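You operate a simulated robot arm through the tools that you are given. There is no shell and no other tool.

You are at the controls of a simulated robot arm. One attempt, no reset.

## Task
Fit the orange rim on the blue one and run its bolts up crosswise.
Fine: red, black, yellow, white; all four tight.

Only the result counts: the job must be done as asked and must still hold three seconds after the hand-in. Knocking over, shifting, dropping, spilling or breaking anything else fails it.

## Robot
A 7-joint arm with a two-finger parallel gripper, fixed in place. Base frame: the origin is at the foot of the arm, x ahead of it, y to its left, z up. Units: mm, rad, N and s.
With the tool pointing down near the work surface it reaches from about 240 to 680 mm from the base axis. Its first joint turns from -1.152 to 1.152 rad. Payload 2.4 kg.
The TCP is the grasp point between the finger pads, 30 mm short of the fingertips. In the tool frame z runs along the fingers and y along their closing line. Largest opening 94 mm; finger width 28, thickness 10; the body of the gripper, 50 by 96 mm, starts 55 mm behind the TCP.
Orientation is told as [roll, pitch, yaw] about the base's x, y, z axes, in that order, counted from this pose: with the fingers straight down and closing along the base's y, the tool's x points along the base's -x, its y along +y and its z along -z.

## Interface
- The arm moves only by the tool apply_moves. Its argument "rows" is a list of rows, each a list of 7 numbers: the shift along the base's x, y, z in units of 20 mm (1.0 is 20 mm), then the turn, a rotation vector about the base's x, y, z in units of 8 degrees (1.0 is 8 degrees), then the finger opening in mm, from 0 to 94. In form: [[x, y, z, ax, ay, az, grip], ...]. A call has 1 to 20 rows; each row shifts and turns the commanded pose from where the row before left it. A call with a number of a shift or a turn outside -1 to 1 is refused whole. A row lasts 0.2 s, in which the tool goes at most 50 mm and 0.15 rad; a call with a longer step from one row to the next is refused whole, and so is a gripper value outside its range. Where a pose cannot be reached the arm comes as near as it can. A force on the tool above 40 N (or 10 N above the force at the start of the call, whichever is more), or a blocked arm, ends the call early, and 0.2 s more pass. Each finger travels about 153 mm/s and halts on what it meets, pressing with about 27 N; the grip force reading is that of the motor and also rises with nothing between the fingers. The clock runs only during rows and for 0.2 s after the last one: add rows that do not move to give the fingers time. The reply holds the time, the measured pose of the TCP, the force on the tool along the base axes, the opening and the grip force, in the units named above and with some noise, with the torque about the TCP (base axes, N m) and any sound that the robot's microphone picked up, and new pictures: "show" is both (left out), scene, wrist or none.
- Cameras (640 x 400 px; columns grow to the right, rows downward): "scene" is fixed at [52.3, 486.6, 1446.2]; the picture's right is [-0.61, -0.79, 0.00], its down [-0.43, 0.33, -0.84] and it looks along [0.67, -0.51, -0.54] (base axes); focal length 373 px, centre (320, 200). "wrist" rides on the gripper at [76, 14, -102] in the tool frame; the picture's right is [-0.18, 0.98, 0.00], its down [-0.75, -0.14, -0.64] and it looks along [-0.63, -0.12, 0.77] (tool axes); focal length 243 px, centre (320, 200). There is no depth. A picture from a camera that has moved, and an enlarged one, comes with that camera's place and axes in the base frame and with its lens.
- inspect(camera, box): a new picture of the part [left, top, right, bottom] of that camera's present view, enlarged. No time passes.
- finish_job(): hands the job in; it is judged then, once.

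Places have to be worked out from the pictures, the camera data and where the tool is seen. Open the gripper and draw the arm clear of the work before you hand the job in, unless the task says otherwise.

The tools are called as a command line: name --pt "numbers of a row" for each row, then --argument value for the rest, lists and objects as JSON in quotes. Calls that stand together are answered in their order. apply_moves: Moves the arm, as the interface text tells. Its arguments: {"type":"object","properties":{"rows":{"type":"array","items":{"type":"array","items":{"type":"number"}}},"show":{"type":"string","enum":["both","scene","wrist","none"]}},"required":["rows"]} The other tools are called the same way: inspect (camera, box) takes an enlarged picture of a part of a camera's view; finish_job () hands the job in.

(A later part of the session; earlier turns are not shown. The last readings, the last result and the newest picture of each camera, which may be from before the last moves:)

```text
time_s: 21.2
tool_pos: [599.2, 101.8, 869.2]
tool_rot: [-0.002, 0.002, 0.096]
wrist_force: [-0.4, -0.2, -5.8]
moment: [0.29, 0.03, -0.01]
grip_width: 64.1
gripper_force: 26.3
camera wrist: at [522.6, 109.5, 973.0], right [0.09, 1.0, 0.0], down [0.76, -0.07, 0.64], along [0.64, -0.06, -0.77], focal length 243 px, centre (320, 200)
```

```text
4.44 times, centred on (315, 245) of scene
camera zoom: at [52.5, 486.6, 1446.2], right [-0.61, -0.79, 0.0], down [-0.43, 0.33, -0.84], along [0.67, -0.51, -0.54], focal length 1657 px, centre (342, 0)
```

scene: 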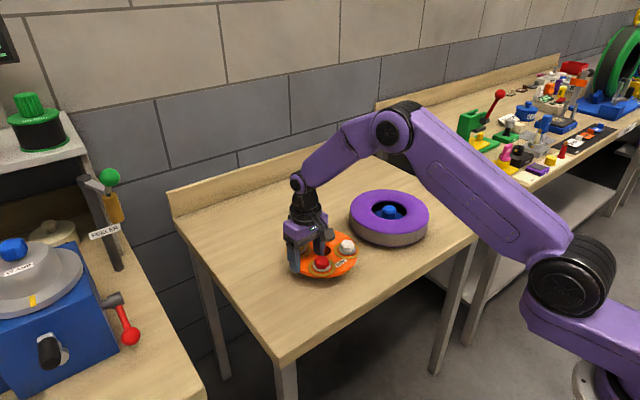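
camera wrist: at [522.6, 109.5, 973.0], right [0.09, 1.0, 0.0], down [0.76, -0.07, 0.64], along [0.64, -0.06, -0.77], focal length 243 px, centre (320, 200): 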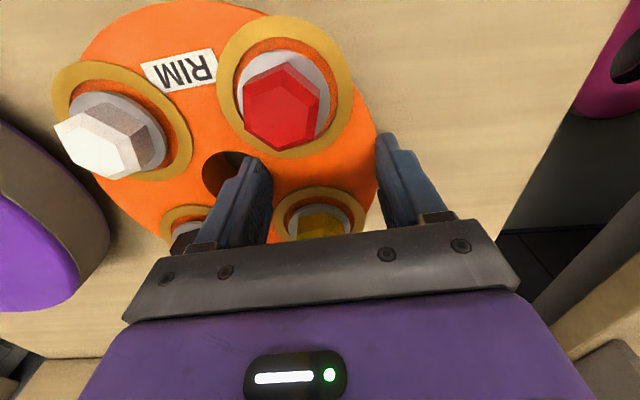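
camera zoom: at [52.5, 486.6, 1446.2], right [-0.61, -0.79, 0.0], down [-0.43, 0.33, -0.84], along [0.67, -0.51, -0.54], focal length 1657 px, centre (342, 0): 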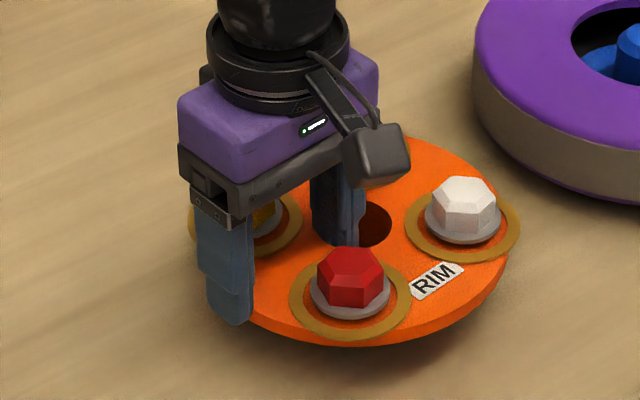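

The rim is held firmly (about 5.8 N, level). Its centre lies about 50 mm toward -y from the TCP. I'll lift it clear, carry it over the tyre and turn it by -5.3° so the RIM label lines up with LOWER.

apply_moves --pt "0 0 0.5 0 0 0 0" --pt "0 0 0.9 0 0 0 0" --pt "0 0 0.9 0 0 0 0" --pt "0 0 0.9 0 0 0 0" --pt "0 0 0.55 0 0 0 0" --pt "0.05 -0.4 0 0 0 0 0" --pt "0.075 -0.8 0 0 0 -0.33 0" --pt "0.075 -0.89 0 0 0 -0.33 0" --pt "0.075 -0.89 0 0 0 0 0" --pt "0.075 -0.89 0 0 0 0 0" --pt "0.075 -0.89 0 0 0 0 0" --pt "0.075 -0.89 0 0 0 0 0" --pt "0.075 -0.89 0 0 0 0 0" --pt "0.075 -0.89 0 0 0 0 0" --pt "0.075 -0.89 0 0 0 0 0" --pt "0.075 -0.89 0 0 0 0 0" --pt "0.075 -0.89 0 0 0 0 0" --pt "0.075 -0.89 0 0 0 0 0" --pt "0.075 -0.89 0 0 0 0 0" --pt "0.03 -0.58 0 0 0 0 0" --show "both"

inspect --camera "wrist" --box '[130, 50, 450, 250]'

inspect --camera "scene" --box '[310, 140, 450, 250]'

```text
time_s: 25.4
tool_pos: [620.8, -147.3, 942.9]
tool_rot: [-0.002, 0.001, 0.001]
wrist_force: [-0.4, -0.4, -5.8]
moment: [0.31, 0.01, 0.0]
grip_width: 63.5
gripper_force: 27.1
camera wrist: at [543.9, -132.3, 1047.6], right [0.18, 0.98, 0.0], down [0.75, -0.14, 0.64], along [0.63, -0.12, -0.77], focal length 243 px, centre (320, 200)
```

scene: 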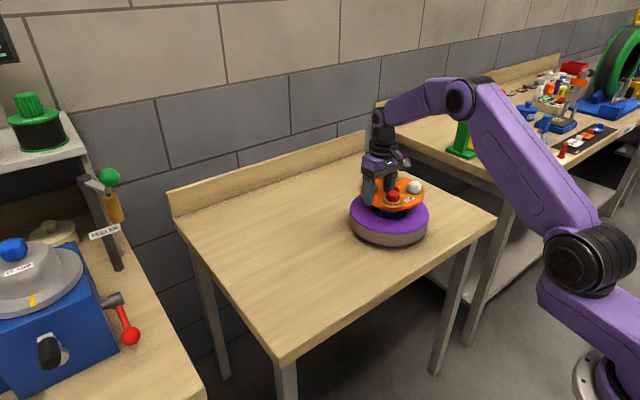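
wrist: 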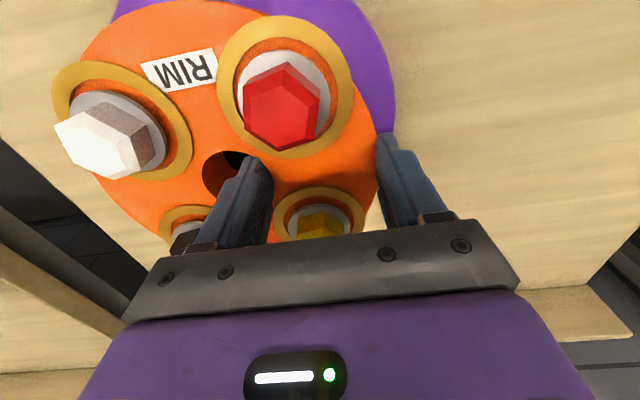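

```text
2.00 times, centred on (290, 150) of wrist
camera zoom: at [543.9, -132.3, 1047.6], right [0.18, 0.98, 0.0], down [0.75, -0.14, 0.64], along [0.63, -0.12, -0.77], focal length 485 px, centre (380, 300)
```

zoom: 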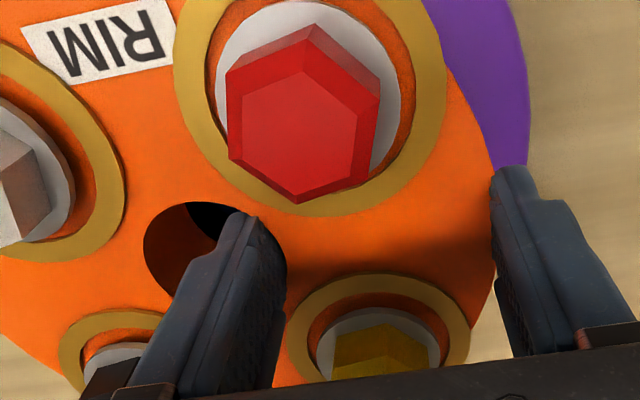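

```text
3.64 times, centred on (380, 195) of scene
camera zoom: at [52.5, 486.6, 1446.2], right [-0.61, -0.79, 0.0], down [-0.43, 0.33, -0.84], along [0.67, -0.51, -0.54], focal length 1356 px, centre (102, 218)
```

zoom: 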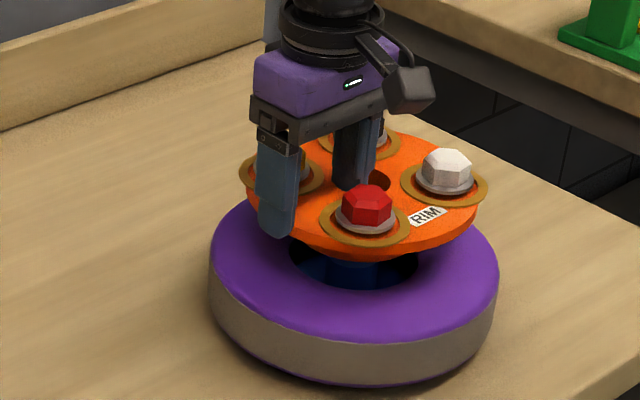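

The rim is over the tyre. I'll zoom the scene camera to check how the boss lines up with the tyre's hole before lowering.

inspect --camera "scene" --box '[360, 170, 440, 220]'

inspect --camera "wrist" --box '[180, 90, 280, 170]'

```text
8.00 times, centred on (400, 195) of scene
camera zoom: at [52.5, 486.6, 1446.2], right [-0.61, -0.79, 0.0], down [-0.43, 0.33, -0.84], along [0.67, -0.51, -0.54], focal length 2983 px, centre (-320, 240)
```

zoom: 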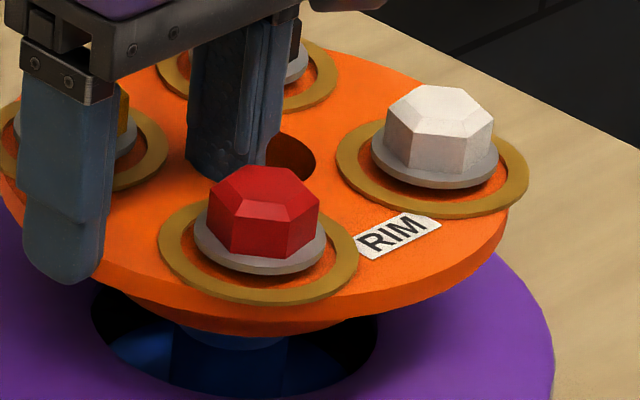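

```text
5.00 times, centred on (230, 130) of wrist
camera zoom: at [543.9, -132.3, 1047.6], right [0.18, 0.98, 0.0], down [0.75, -0.14, 0.64], along [0.63, -0.12, -0.77], focal length 1213 px, centre (770, 550)
```

zoom: 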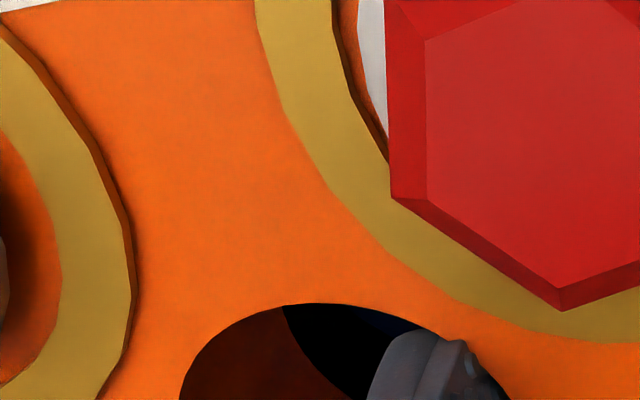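

I'll lower 13 mm so the boss is just above the post and tyre, then compare edges in the scene view.

apply_moves --pt "0 0 -0.4 0 0 0 0" --pt "0 0 -0.25 0 0 0 0" --pt "0 0 0 0 0 0 0" --show "wrist"

inspect --camera "scene" --box '[350, 175, 430, 225]'

inspect --camera "scene" --box '[340, 165, 440, 250]'

```text
time_s: 26.2
tool_pos: [620.3, -147.4, 930.7]
tool_rot: [0.0, 0.0, 0.003]
wrist_force: [-1.1, -0.4, -6.1]
moment: [0.28, 0.05, -0.01]
grip_width: 64.1
gripper_force: 27.1
camera wrist: at [544.4, -132.1, 1034.6], right [0.18, 0.98, 0.0], down [0.75, -0.14, 0.64], along [0.63, -0.12, -0.77], focal length 243 px, centre (320, 200)
```

wrist: 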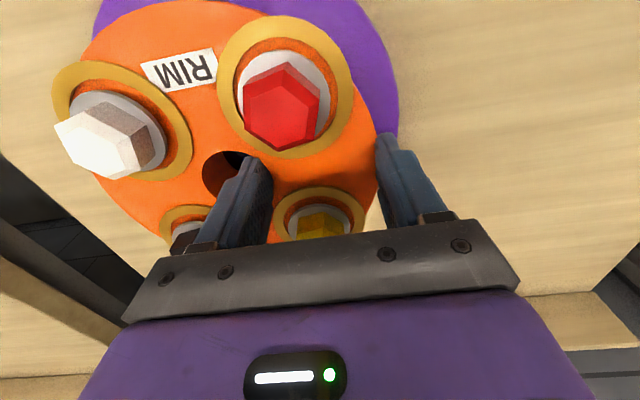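

```text
8.00 times, centred on (390, 200) of scene
camera zoom: at [52.5, 486.6, 1446.2], right [-0.61, -0.79, 0.0], down [-0.43, 0.33, -0.84], along [0.67, -0.51, -0.54], focal length 2983 px, centre (-240, 200)
```

zoom: 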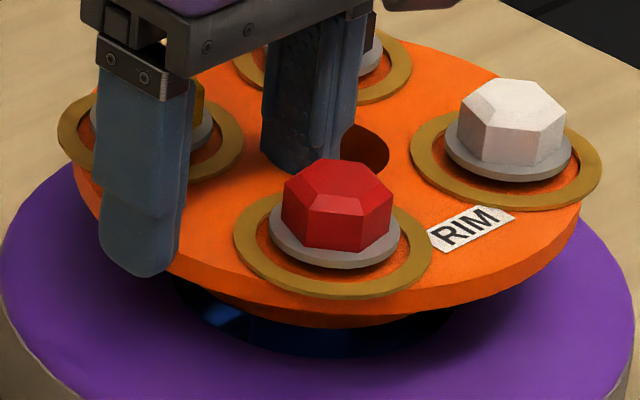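

```text
4.71 times, centred on (390, 208) of scene
camera zoom: at [52.5, 486.6, 1446.2], right [-0.61, -0.79, 0.0], down [-0.43, 0.33, -0.84], along [0.67, -0.51, -0.54], focal length 1755 px, centre (-9, 165)
```

zoom: 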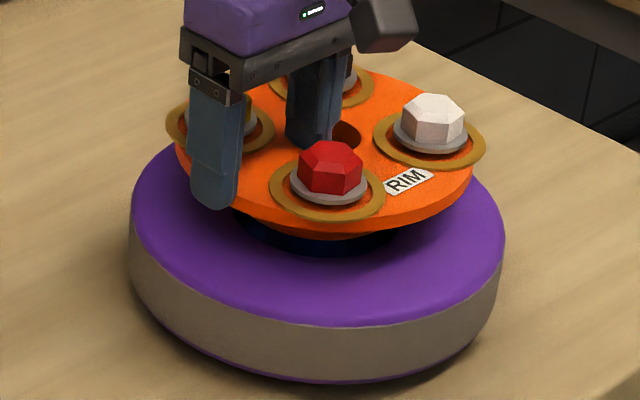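

inspect --camera "scene" --box '[368, 200, 418, 225]'

inspect --camera "scene" --box '[354, 185, 384, 215]'

inspect --camera "scene" --box '[398, 185, 428, 215]'

```text
12.80 times, centred on (393, 212) of scene
camera zoom: at [52.5, 486.6, 1446.2], right [-0.61, -0.79, 0.0], down [-0.43, 0.33, -0.84], along [0.67, -0.51, -0.54], focal length 4773 px, centre (-614, 40)
```

zoom: 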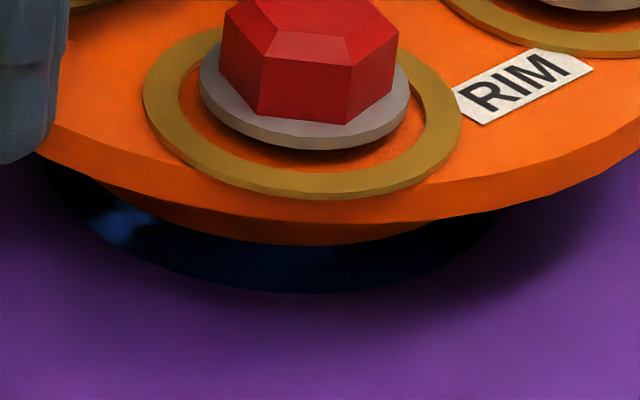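

```text
13.33 times, centred on (369, 200) of scene
camera zoom: at [52.5, 486.6, 1446.2], right [-0.61, -0.79, 0.0], down [-0.43, 0.33, -0.84], along [0.67, -0.51, -0.54], focal length 4972 px, centre (-333, 200)
```

zoom: 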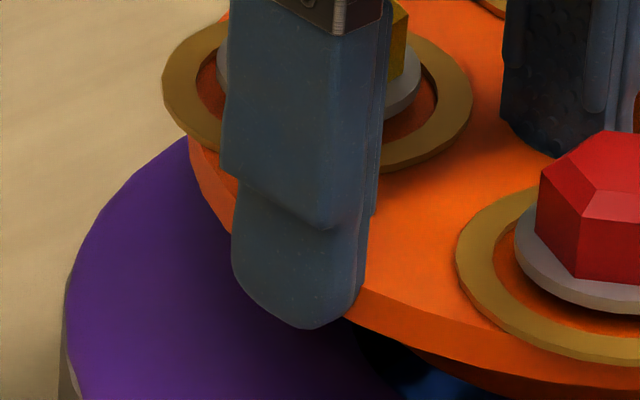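

```text
13.33 times, centred on (413, 200) of scene
camera zoom: at [52.5, 486.6, 1446.2], right [-0.61, -0.79, 0.0], down [-0.43, 0.33, -0.84], along [0.67, -0.51, -0.54], focal length 4972 px, centre (-920, 200)
```

zoom: 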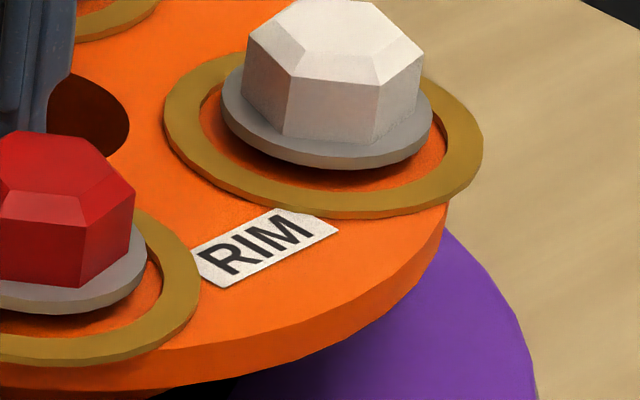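

Scene and wrist measurements agree on alignment to within about 2 mm. I'll nudge by the average correction (+0.4, -1.0 mm) and lower slowly, watching the forces.

apply_moves --pt "0.02 -0.05 -0.2 0 0 0 0" --pt "0 0 -0.15 0 0 0 0" --pt "0 0 -0.15 0 0 0 0" --pt "0 0 -0.1 0 0 0 0" --pt "0 0 0 0 0 0 0" --show "none"

inspect --camera "scene" --box '[368, 200, 418, 225]'

```text
time_s: 27.4
tool_pos: [619.7, -147.4, 918.4]
tool_rot: [-0.001, -0.001, 0.0]
wrist_force: [0.7, -0.3, -6.3]
moment: [0.27, 0.03, 0.03]
grip_width: 63.7
gripper_force: 27.0
```

```text
12.80 times, centred on (393, 212) of scene
camera zoom: at [52.5, 486.6, 1446.2], right [-0.61, -0.79, 0.0], down [-0.43, 0.33, -0.84], along [0.67, -0.51, -0.54], focal length 4773 px, centre (-614, 40)
```

zoom: 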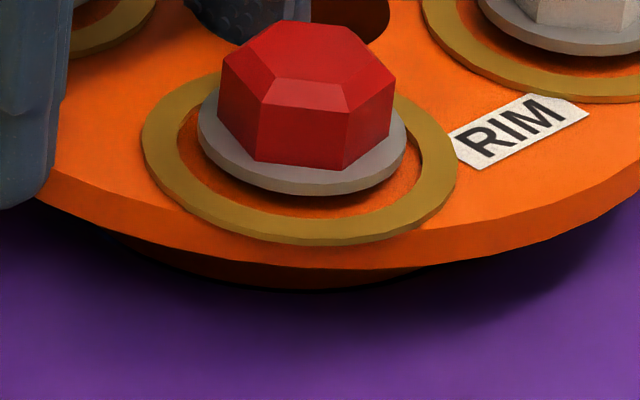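

No contact yet; the boss bottom is right at the tyre's hole lip. Lowering a few more millimetres in small steps.

apply_moves --pt "0 0 -0.1 0 0 0 0" --pt "0 0 -0.1 0 0 0 0" --pt "0 0 0 0 0 0 0" --show "none"

inspect --camera "scene" --box '[350, 175, 430, 225]'

```text
time_s: 28.2
tool_pos: [619.5, -147.7, 916.3]
tool_rot: [0.0, 0.0, 0.001]
wrist_force: [0.3, 0.4, -5.4]
moment: [0.27, -0.02, -0.01]
grip_width: 63.7
gripper_force: 26.8
```

```text
8.00 times, centred on (390, 200) of scene
camera zoom: at [52.5, 486.6, 1446.2], right [-0.61, -0.79, 0.0], down [-0.43, 0.33, -0.84], along [0.67, -0.51, -0.54], focal length 2983 px, centre (-240, 200)
```

zoom: 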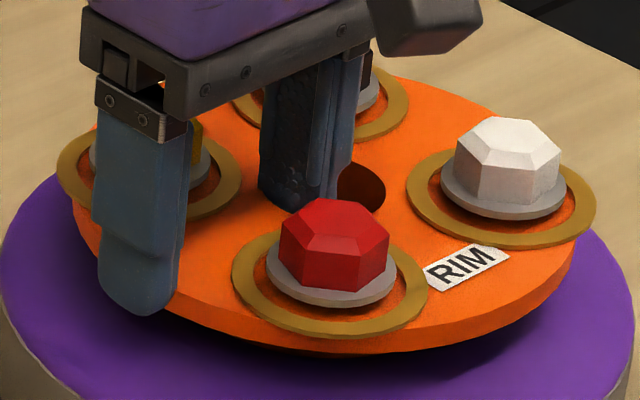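

apply_moves --pt "0 0 -0.1 0 0 0 0" --pt "0 0 -0.1 0 0 0 0" --pt "0 0 0 0 0 0 0" --show "none"

inspect --camera "scene" --box '[350, 175, 430, 225]'

```text
time_s: 29.0
tool_pos: [621.3, -147.9, 911.2]
tool_rot: [-0.003, 0.001, 0.003]
wrist_force: [-0.1, 0.4, -5.5]
moment: [0.28, 0.01, -0.02]
grip_width: 63.9
gripper_force: 26.9
```

```text
8.00 times, centred on (390, 200) of scene
camera zoom: at [52.5, 486.6, 1446.2], right [-0.61, -0.79, 0.0], down [-0.43, 0.33, -0.84], along [0.67, -0.51, -0.54], focal length 2983 px, centre (-240, 200)
```

zoom: 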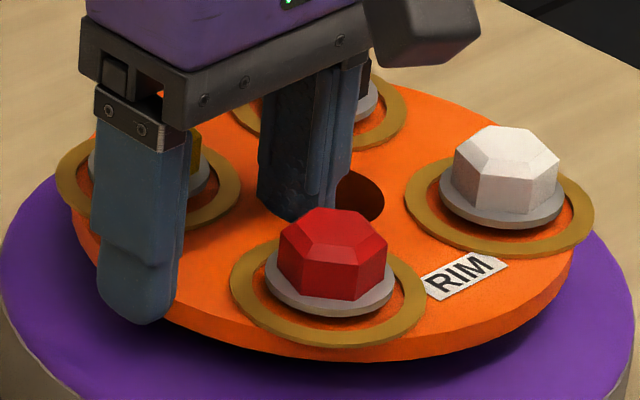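

No contact force and the boss is now about 7 mm into the hole. I'll continue down in gentle steps.

apply_moves --pt "0 0 -0.1 0 0 0 0" --pt "0 0 -0.1 0 0 0 0" --pt "0 0 -0.1 0 0 0 0" --pt "0 0 -0.1 0 0 0 0" --pt "0 0 0 0 0 0 0" --show "none"

inspect --camera "scene" --box '[350, 175, 430, 225]'

inspect --camera "wrist" --box '[130, 50, 450, 250]'

```text
time_s: 30.2
tool_pos: [620.8, -147.7, 903.6]
tool_rot: [-0.002, 0.002, 0.001]
wrist_force: [-3.4, 2.0, -4.7]
moment: [0.31, 0.13, -0.12]
grip_width: 64.0
gripper_force: 27.2
```

```text
8.00 times, centred on (390, 200) of scene
camera zoom: at [52.4, 486.6, 1446.2], right [-0.61, -0.79, 0.0], down [-0.43, 0.33, -0.84], along [0.67, -0.51, -0.54], focal length 2983 px, centre (-240, 200)
```

zoom: 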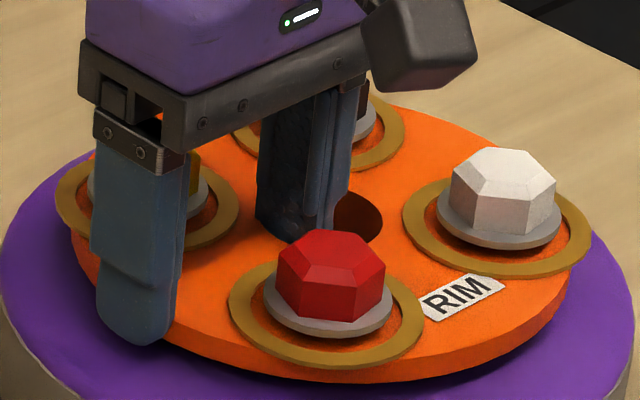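

```text
2.00 times, centred on (290, 150) of wrist
camera zoom: at [544.6, -133.4, 1006.8], right [0.18, 0.98, 0.0], down [0.75, -0.14, 0.64], along [0.63, -0.12, -0.77], focal length 485 px, centre (380, 300)
```

zoom: 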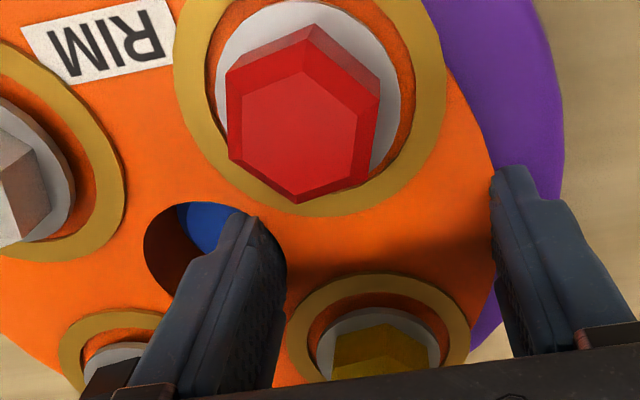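

The blue post is showing in the rim's hole. A small side force (-3.4, +2.0 N) means the rim is rubbing; I'll ease it about 1 mm in that direction and continue down.

apply_moves --pt "-0.06 0.04 0 0 0 0 0" --pt "0 0 0 0 0 0 0" --show "none"

```text
time_s: 30.8
tool_pos: [619.4, -147.6, 903.3]
tool_rot: [-0.001, -0.002, 0.001]
wrist_force: [0.2, 0.3, -6.3]
moment: [0.27, 0.04, 0.01]
grip_width: 64.0
gripper_force: 27.1
```

Side force is gone. Continuing down in small steps.

apply_moves --pt "0 0 -0.1 0 0 0 0" --pt "0 0 -0.1 0 0 0 0" --pt "0 0 -0.1 0 0 0 0" --pt "0 0 0 0 0 0 0" --show "none"

inspect --camera "wrist" --box '[130, 50, 450, 250]'

inspect --camera "scene" --box '[350, 185, 430, 235]'

```text
time_s: 31.8
tool_pos: [620.1, -147.7, 899.2]
tool_rot: [-0.001, 0.0, 0.0]
wrist_force: [-6.7, 0.9, 12.5]
moment: [0.95, 0.32, 0.12]
grip_width: 63.9
gripper_force: 27.7
```

```text
2.00 times, centred on (290, 150) of wrist
camera zoom: at [543.8, -132.8, 1002.5], right [0.18, 0.98, 0.0], down [0.75, -0.14, 0.64], along [0.63, -0.12, -0.77], focal length 485 px, centre (380, 300)
```

zoom: 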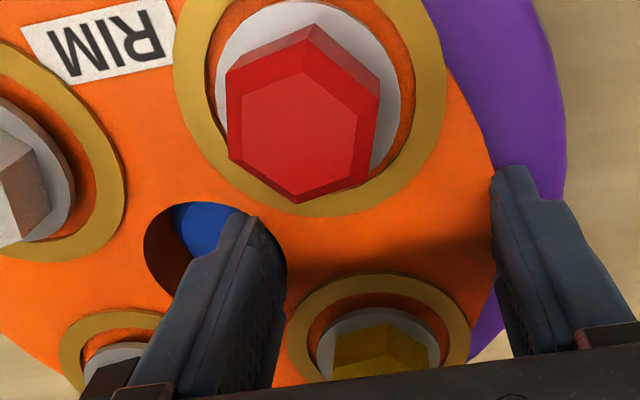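

```text
8.00 times, centred on (390, 210) of scene
camera zoom: at [51.9, 486.7, 1446.2], right [-0.61, -0.79, 0.0], down [-0.43, 0.33, -0.84], along [0.67, -0.51, -0.54], focal length 2983 px, centre (-240, 120)
```

zoom: 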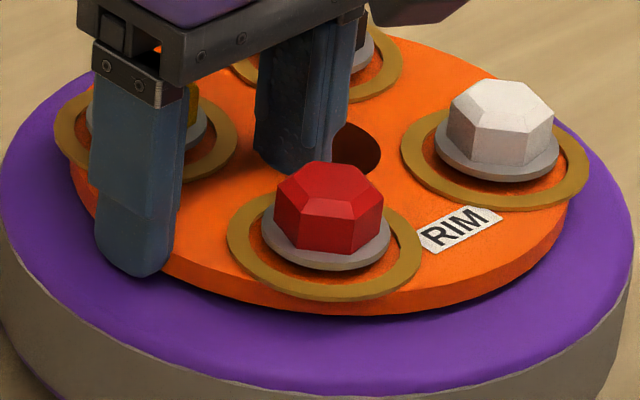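

The force pattern (18 N up, acting ~36 mm toward +y) says the outer fingertip has reached the tyre top; the rim is engaged ~20 mm on the post with only ~5 mm left to fall. I'll relieve 1 mm upward and open the fingers to let it settle.

apply_moves --pt "-0.02 0 0.08 0 0 0 0" --pt "0 0 0.02 0 0 0 30" --pt "0 0 0 0 0 0 60" --pt "0 0 0 0 0 0 66" --pt "0 0 0 0 0 0 75" --pt "0 0 0 0 0 0 82" --pt "0 0 0 0 0 0 82" --show "wrist"

inspect --camera "wrist" --box '[130, 50, 450, 250]'

inspect --camera "scene" --box '[350, 185, 430, 235]'

```text
time_s: 33.4
tool_pos: [619.6, -147.2, 901.0]
tool_rot: [-0.001, 0.0, 0.003]
wrist_force: [-0.3, -0.1, 0.5]
moment: [-0.03, -0.05, 0.01]
grip_width: 81.9
gripper_force: 0.1
camera wrist: at [543.5, -132.9, 1003.2], right [0.18, 0.98, 0.0], down [0.75, -0.14, 0.64], along [0.63, -0.12, -0.77], focal length 243 px, centre (320, 200)
```

wrist: 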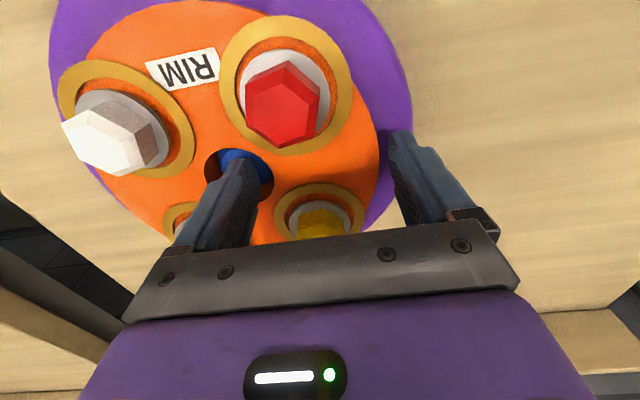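

```text
2.00 times, centred on (290, 150) of wrist
camera zoom: at [543.5, -132.9, 1003.2], right [0.18, 0.98, 0.0], down [0.75, -0.14, 0.64], along [0.63, -0.12, -0.77], focal length 485 px, centre (380, 300)
```

zoom: 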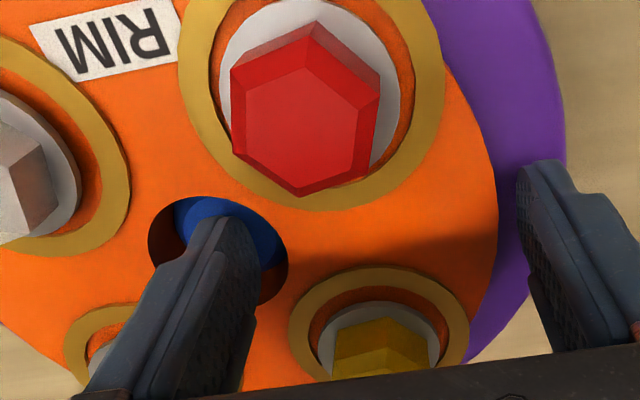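

```text
8.00 times, centred on (390, 210) of scene
camera zoom: at [52.3, 486.6, 1446.2], right [-0.61, -0.79, 0.0], down [-0.43, 0.33, -0.84], along [0.67, -0.51, -0.54], focal length 2983 px, centre (-240, 120)
```

zoom: 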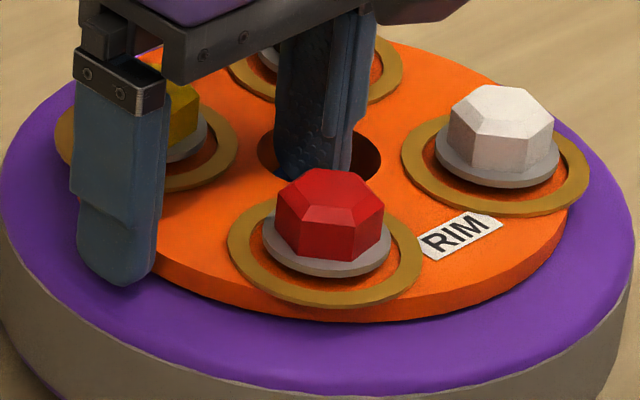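

The rim has settled onto the tyre over the post. I'll lift straight out and move to a viewing position above.

apply_moves --pt "0 0 0.4 0 0 0 82" --pt "0 0 0.9 0 0 0 90" --pt "0 0 0.9 0 0 0 90" --pt "0 0 0.9 0 0 0 90" --pt "-0.3 -0.6 0.7 0 0 0 90" --pt "-0.3 -0.6 0.3 0 0 0 90" --pt "-0.3 -0.6 0 0 0 0 90" --pt "0 0 0 0 0 0 90" --show "both"

inspect --camera "wrist" --box '[200, 20, 440, 220]'

inspect --camera "scene" --box '[345, 175, 435, 250]'

```text
time_s: 35.2
tool_pos: [601.1, -184.9, 981.6]
tool_rot: [-0.003, -0.001, 0.0]
wrist_force: [1.0, 0.0, -0.1]
moment: [0.02, -0.01, -0.02]
grip_width: 90.1
gripper_force: 0.0
camera wrist: at [525.7, -169.6, 1085.0], right [0.18, 0.98, 0.0], down [0.75, -0.14, 0.64], along [0.63, -0.12, -0.77], focal length 243 px, centre (320, 200)
```

scene: 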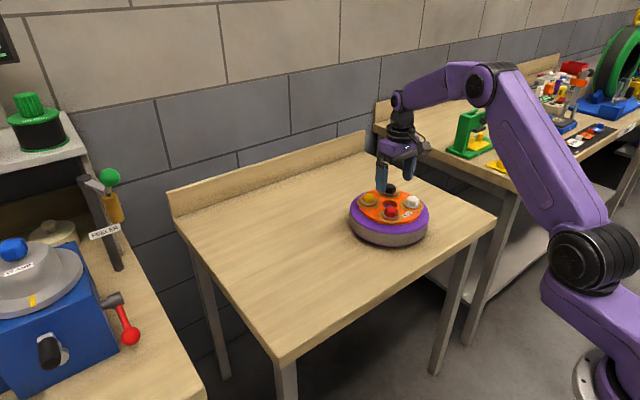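
wrist: 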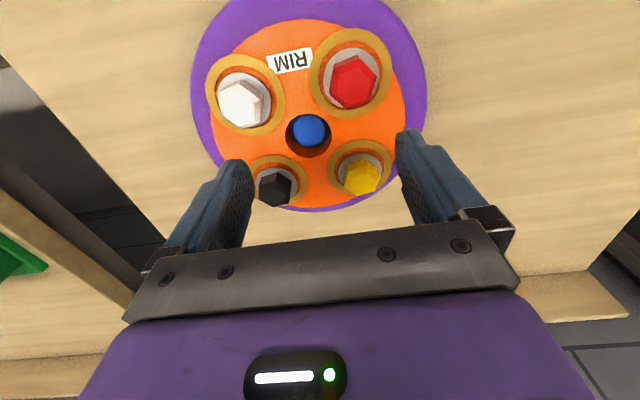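

```text
2.00 times, centred on (320, 120) of wrist
camera zoom: at [525.7, -169.6, 1085.0], right [0.18, 0.98, 0.0], down [0.75, -0.14, 0.64], along [0.63, -0.12, -0.77], focal length 485 px, centre (320, 360)
```

zoom: 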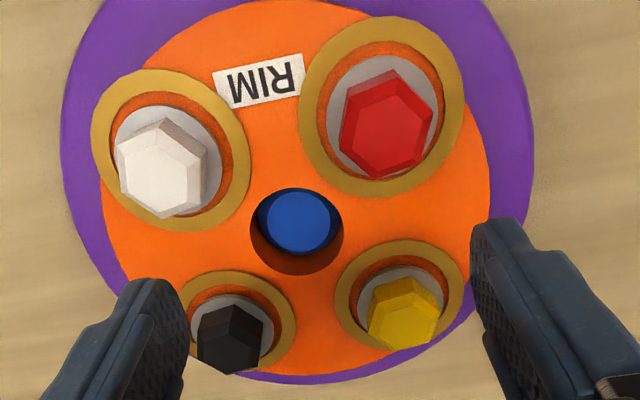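

```text
5.33 times, centred on (390, 212) of scene
camera zoom: at [52.4, 486.6, 1446.2], right [-0.61, -0.79, 0.0], down [-0.43, 0.33, -0.84], along [0.67, -0.51, -0.54], focal length 1989 px, centre (-53, 133)
```

zoom: 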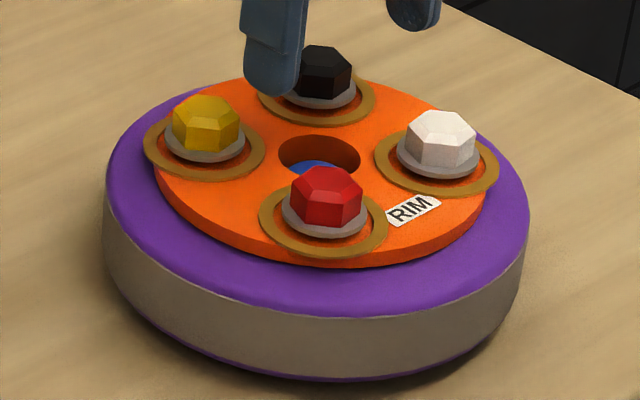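

The rim sits level over the post with its label aligned to the LOWER label, and the bolts measure at about (±43, ±43) around (619.4, -198). Now I'll zoom in on each bolt head to get its hex orientation.

inspect --camera "wrist" --box '[310, 25, 400, 115]'

inspect --camera "wrist" --box '[200, 50, 290, 135]'

inspect --camera "wrist" --box '[320, 135, 410, 210]'

inspect --camera "wrist" --box '[235, 145, 325, 220]'

```text
4.44 times, centred on (355, 70) of wrist
camera zoom: at [525.7, -169.6, 1085.0], right [0.18, 0.98, 0.0], down [0.75, -0.14, 0.64], along [0.63, -0.12, -0.77], focal length 1078 px, centre (164, 778)
```

zoom: 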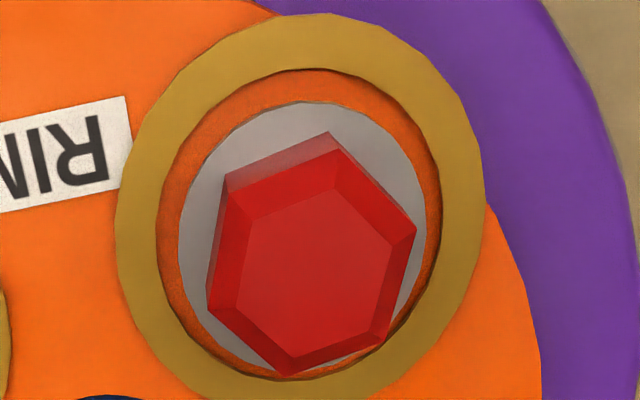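

```text
4.71 times, centred on (245, 92) of wrist
camera zoom: at [525.7, -169.6, 1085.0], right [0.18, 0.98, 0.0], down [0.75, -0.14, 0.64], along [0.63, -0.12, -0.77], focal length 1142 px, centre (673, 706)
```

zoom: 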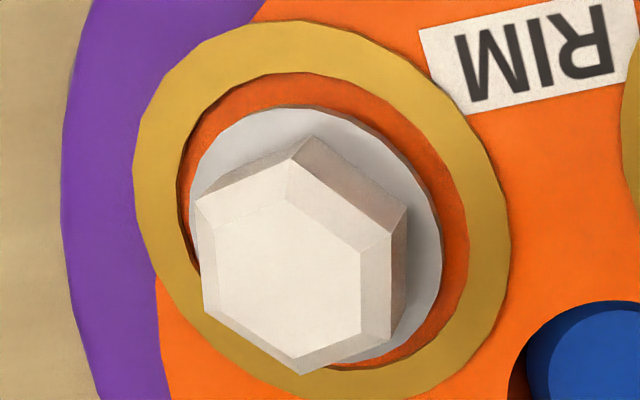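

```text
5.33 times, centred on (365, 172) of wrist
camera zoom: at [525.7, -169.6, 1085.0], right [0.18, 0.98, 0.0], down [0.75, -0.14, 0.64], along [0.63, -0.12, -0.77], focal length 1294 px, centre (80, 347)
```

zoom: 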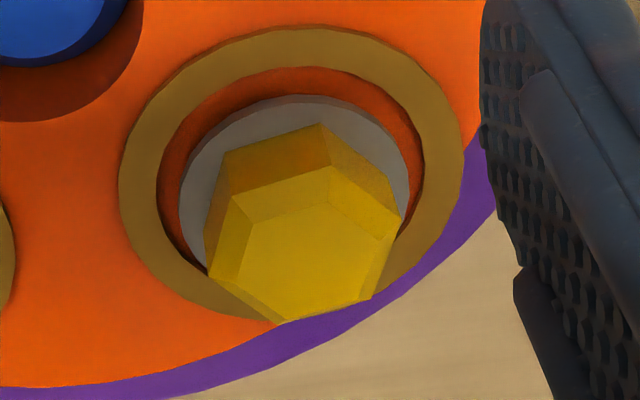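

```text
5.33 times, centred on (280, 182) of wrist
camera zoom: at [525.7, -169.6, 1085.0], right [0.18, 0.98, 0.0], down [0.75, -0.14, 0.64], along [0.63, -0.12, -0.77], focal length 1294 px, centre (533, 293)
```

zoom: 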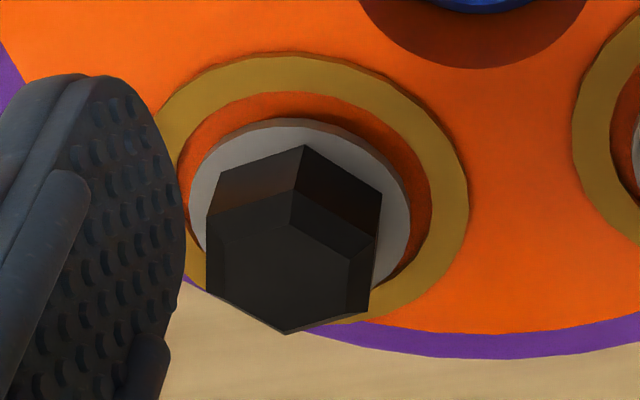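

The red hex has corners at about 38.6° (mod 60), ~30 mm across flats, centred near (577.6, -155.3). I'll go above it and pre-rotate the tool to yaw +98.6° so there is a long clockwise stroke available, with the pads facing a pair of flats.

apply_moves --pt "-0.59 0.74 -0.5 0 0 0 60" --pt "-0.59 0.74 -0.5 0 0 0 60" --pt "0 0 0 0 0 1 60" --pt "0 0 0 0 0 1 60" --pt "0 0 0 0 0 1 60" --pt "0 0 0 0 0 1 60" --pt "0 0 0 0 0 1 60" --pt "0 0 0 0 0 1 60" --pt "0 0 0 0 0 1 60" --pt "0 0 0 0 0 1 60" --pt "0 0 0 0 0 1 60" --pt "0 0 0 0 0 1 60" --pt "0 0 0 0 0 1 60" --pt "0 0 0 0 0 1 60" --pt "0 0 0 0 0 0.325 60" --pt "0 0 0 0 0 0 60" --show "both"

inspect --camera "wrist" --box '[200, 50, 440, 250]'

inspect --camera "scene" --box '[340, 130, 450, 250]'

```text
time_s: 38.6
tool_pos: [577.4, -152.0, 960.6]
tool_rot: [-0.001, 0.001, 1.723]
wrist_force: [0.5, -0.4, 0.4]
moment: [0.0, -0.01, 0.0]
grip_width: 59.9
gripper_force: 0.0
camera wrist: at [575.1, -230.3, 1064.4], right [-1.0, 0.03, 0.0], down [0.02, 0.77, 0.64], along [0.02, 0.64, -0.77], focal length 243 px, centre (320, 200)
```

scene: 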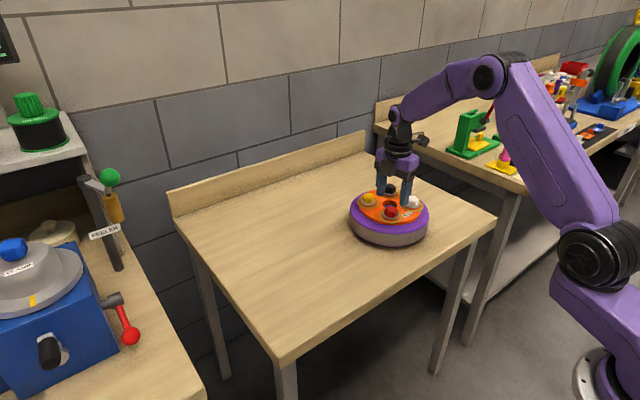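
wrist: 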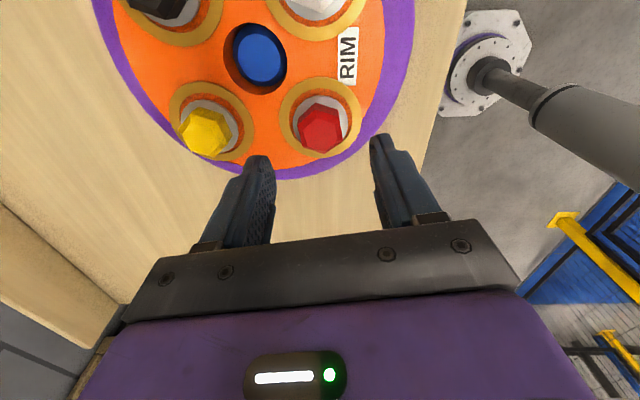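

```text
2.00 times, centred on (320, 150) of wrist
camera zoom: at [575.1, -230.3, 1064.4], right [-1.0, 0.03, 0.0], down [0.02, 0.77, 0.64], along [0.02, 0.64, -0.77], focal length 485 px, centre (320, 300)
```

zoom: 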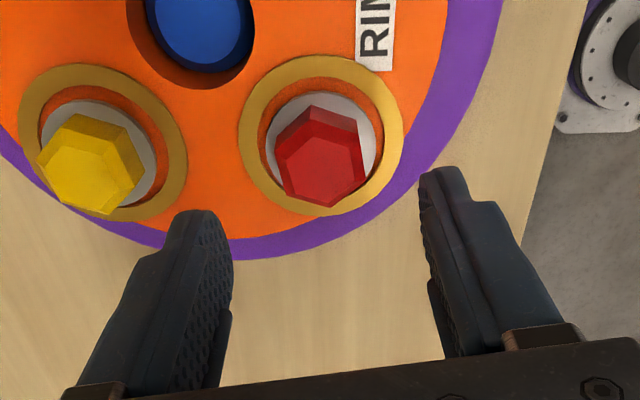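

```text
3.33 times, centred on (395, 190) of scene
camera zoom: at [52.3, 486.6, 1446.2], right [-0.61, -0.79, 0.0], down [-0.43, 0.33, -0.84], along [0.67, -0.51, -0.54], focal length 1243 px, centre (70, 233)
```

zoom: 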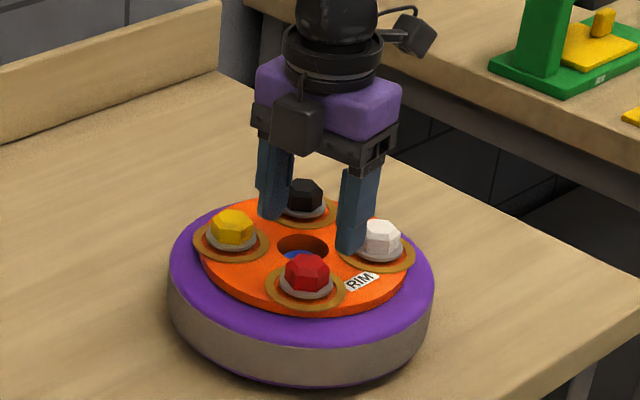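

From this side the red bolt reads (576.9, -154.9), so I need about -3 mm in y. I'll correct, come down a bit, and verify that the pads are parallel with the flats.

apply_moves --pt "-0.02 -0.14 -0.6 0 0 0 56" --pt "0 0 -0.4 0 0 0 56" --pt "0 0 0 0 0 0 56" --show "wrist"

inspect --camera "wrist" --box '[240, 90, 410, 210]'

inspect --camera "scene" --box '[350, 160, 440, 240]'

```text
time_s: 39.4
tool_pos: [578.3, -156.4, 940.5]
tool_rot: [-0.003, -0.001, 1.723]
wrist_force: [-0.1, -0.4, -1.3]
moment: [0.01, -0.01, 0.02]
grip_width: 56.0
gripper_force: 0.0
camera wrist: at [575.4, -233.3, 1044.7], right [-1.0, 0.03, 0.0], down [0.02, 0.77, 0.64], along [0.02, 0.64, -0.77], focal length 243 px, centre (320, 200)
```

wrist: 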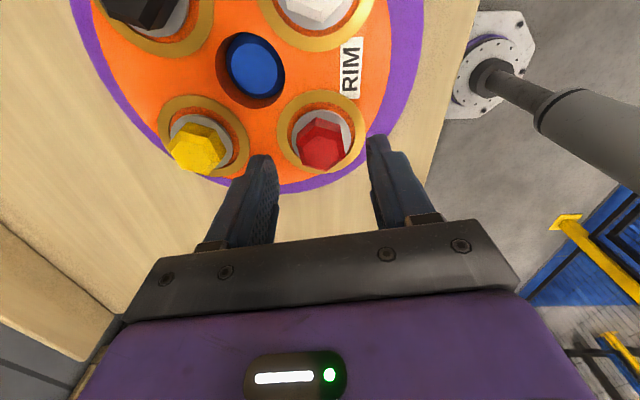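

```text
3.33 times, centred on (325, 150) of wrist
camera zoom: at [575.4, -233.3, 1044.7], right [-1.0, 0.03, 0.0], down [0.02, 0.77, 0.64], along [0.02, 0.64, -0.77], focal length 809 px, centre (303, 367)
```

zoom: 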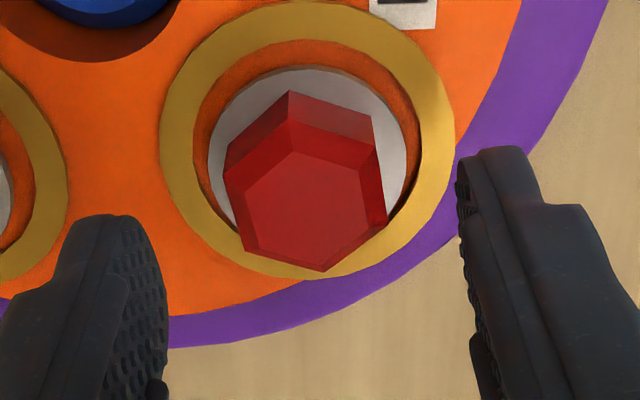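

```text
5.00 times, centred on (395, 200) of scene
camera zoom: at [52.3, 486.6, 1446.2], right [-0.61, -0.79, 0.0], down [-0.43, 0.33, -0.84], along [0.67, -0.51, -0.54], focal length 1864 px, centre (-55, 200)
```

zoom: 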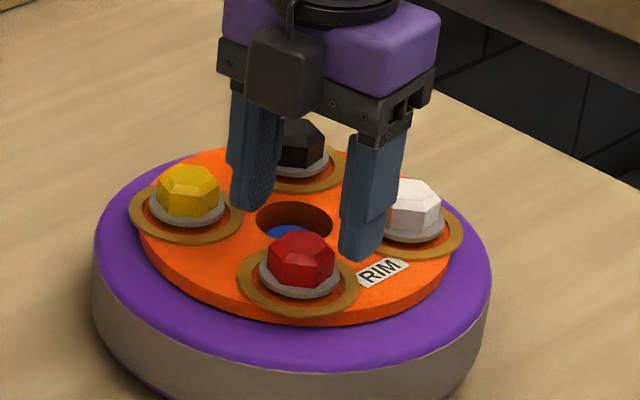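

Pads are within ~2° of the flats and centred. Descending around the red head with a 44 mm opening.

apply_moves --pt "0 0 -0.3 0 0 0 46" --pt "0 0 -0.3 0 0 0 46" --pt "0 0 -0.2 0 0 0 46" --pt "0 0 -0.15 0 0 0 46" --pt "0 0 0 0 0 0 46" --show "wrist"

inspect --camera "wrist" --box '[220, 80, 420, 220]'

inspect --camera "scene" --box '[365, 180, 425, 230]'

```text
time_s: 40.6
tool_pos: [577.0, -155.8, 921.7]
tool_rot: [-0.001, 0.001, 1.723]
wrist_force: [0.2, 0.0, -0.1]
moment: [0.05, 0.02, 0.01]
grip_width: 45.8
gripper_force: 0.0
camera wrist: at [574.8, -233.4, 1025.3], right [-1.0, 0.03, 0.0], down [0.02, 0.77, 0.64], along [0.02, 0.64, -0.77], focal length 243 px, centre (320, 200)
```

wrist: 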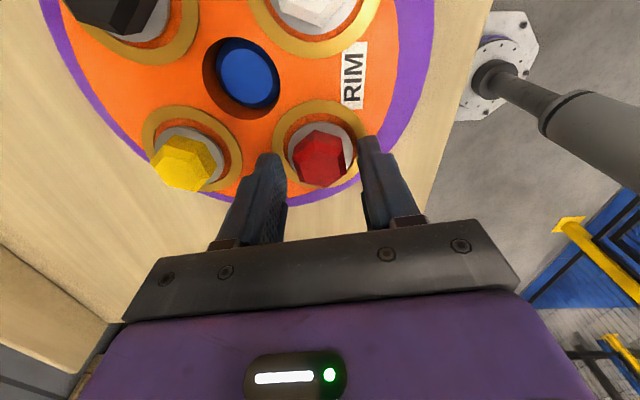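

```text
2.86 times, centred on (320, 150) of wrist
camera zoom: at [574.8, -233.4, 1025.3], right [-1.0, 0.03, 0.0], down [0.02, 0.77, 0.64], along [0.02, 0.64, -0.77], focal length 693 px, centre (320, 343)
```

zoom: 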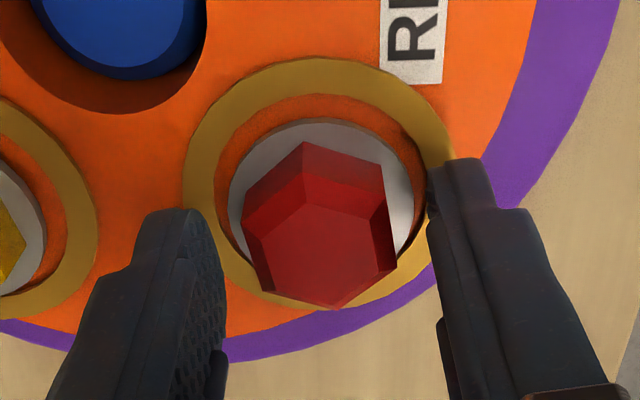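

```text
8.00 times, centred on (395, 205) of scene
camera zoom: at [52.3, 486.6, 1446.2], right [-0.61, -0.79, 0.0], down [-0.43, 0.33, -0.84], along [0.67, -0.51, -0.54], focal length 2983 px, centre (-280, 160)
```

zoom: 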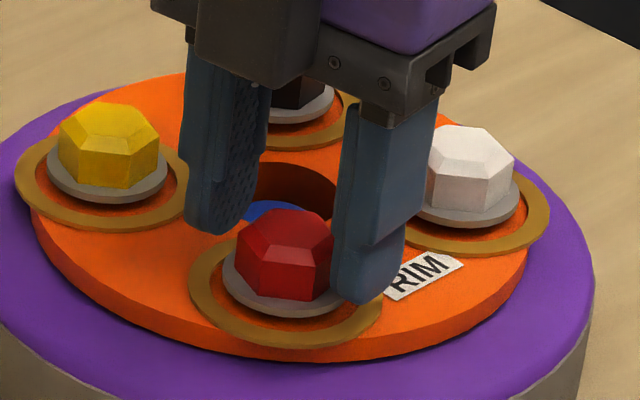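

Fingers straddle the red head nicely. I'll feel for the washer with small downward steps.

apply_moves --pt "0 0 -0.1 0 0 0 40" --pt "0 0 -0.05 0 0 0 40" --pt "0 0 -0.05 0 0 0 40" --pt "0 0 0 0 0 0 40" --show "none"

inspect --camera "scene" --box '[370, 180, 420, 220]'

```text
time_s: 41.6
tool_pos: [577.2, -156.1, 917.3]
tool_rot: [-0.002, 0.0, 1.723]
wrist_force: [-1.6, 0.3, 0.2]
moment: [-0.02, 0.01, 0.03]
grip_width: 39.9
gripper_force: 0.1
```

```text
10.00 times, centred on (395, 200) of scene
camera zoom: at [52.3, 486.6, 1446.2], right [-0.61, -0.79, 0.0], down [-0.43, 0.33, -0.84], along [0.67, -0.51, -0.54], focal length 3729 px, centre (-430, 200)
```

zoom: 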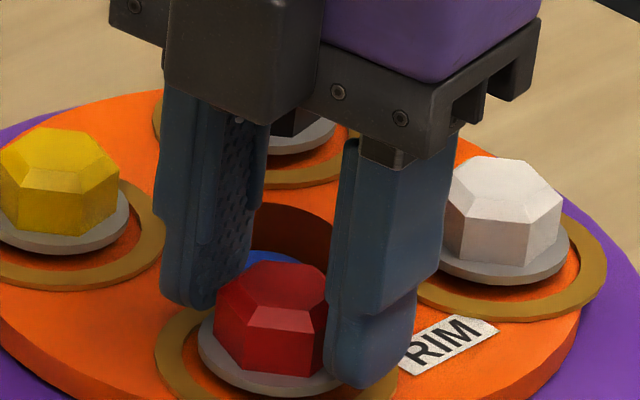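

Tip is at about 887, right above the washer with no contact. Closing on the red head.

apply_moves --pt "0 0 0 0 0 0 30" --pt "0 0 0 0 0 0 15" --pt "0 0 0 0 0 0 0" --pt "0 0 0 0 0 0 0" --show "wrist"

inspect --camera "scene" --box '[370, 180, 420, 220]'

inspect --camera "wrist" --box '[220, 80, 420, 220]'

```text
time_s: 42.6
tool_pos: [577.0, -156.0, 917.9]
tool_rot: [-0.002, -0.001, 1.723]
wrist_force: [0.9, -0.7, 1.1]
moment: [-0.06, -0.03, 0.01]
grip_width: 29.7
gripper_force: 26.5
camera wrist: at [574.5, -233.6, 1021.6], right [-1.0, 0.03, 0.0], down [0.02, 0.77, 0.64], along [0.02, 0.64, -0.77], focal length 243 px, centre (320, 200)
```

wrist: 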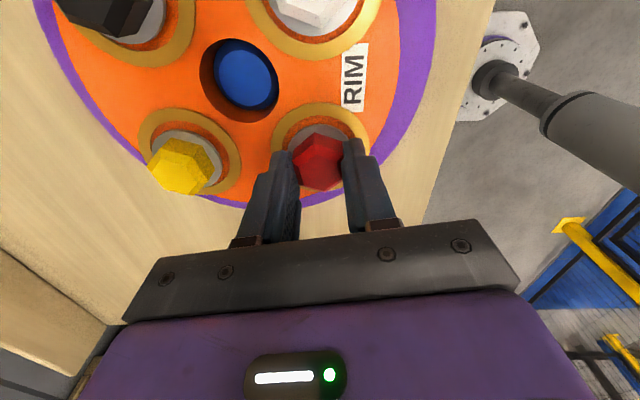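

```text
10.00 times, centred on (395, 200) of scene
camera zoom: at [52.4, 486.6, 1446.2], right [-0.61, -0.79, 0.0], down [-0.43, 0.33, -0.84], along [0.67, -0.51, -0.54], focal length 3729 px, centre (-430, 200)
```

zoom: 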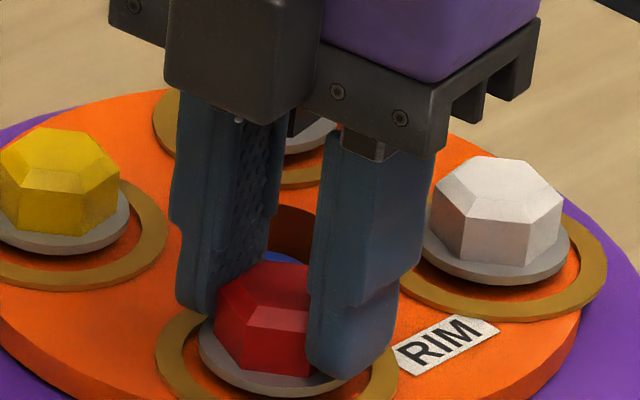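

```text
2.86 times, centred on (320, 150) of wrist
camera zoom: at [574.5, -233.6, 1021.6], right [-1.0, 0.03, 0.0], down [0.02, 0.77, 0.64], along [0.02, 0.64, -0.77], focal length 693 px, centre (320, 343)
```

zoom: 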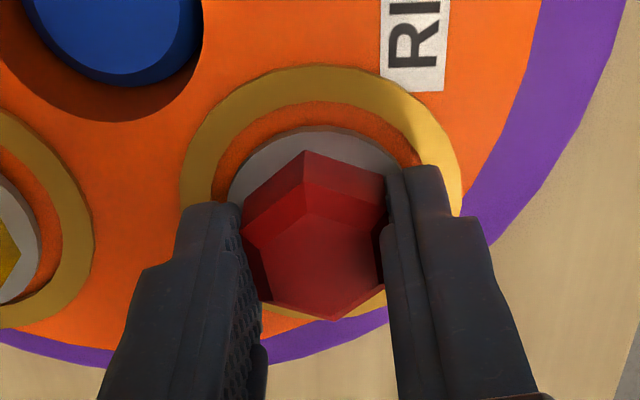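

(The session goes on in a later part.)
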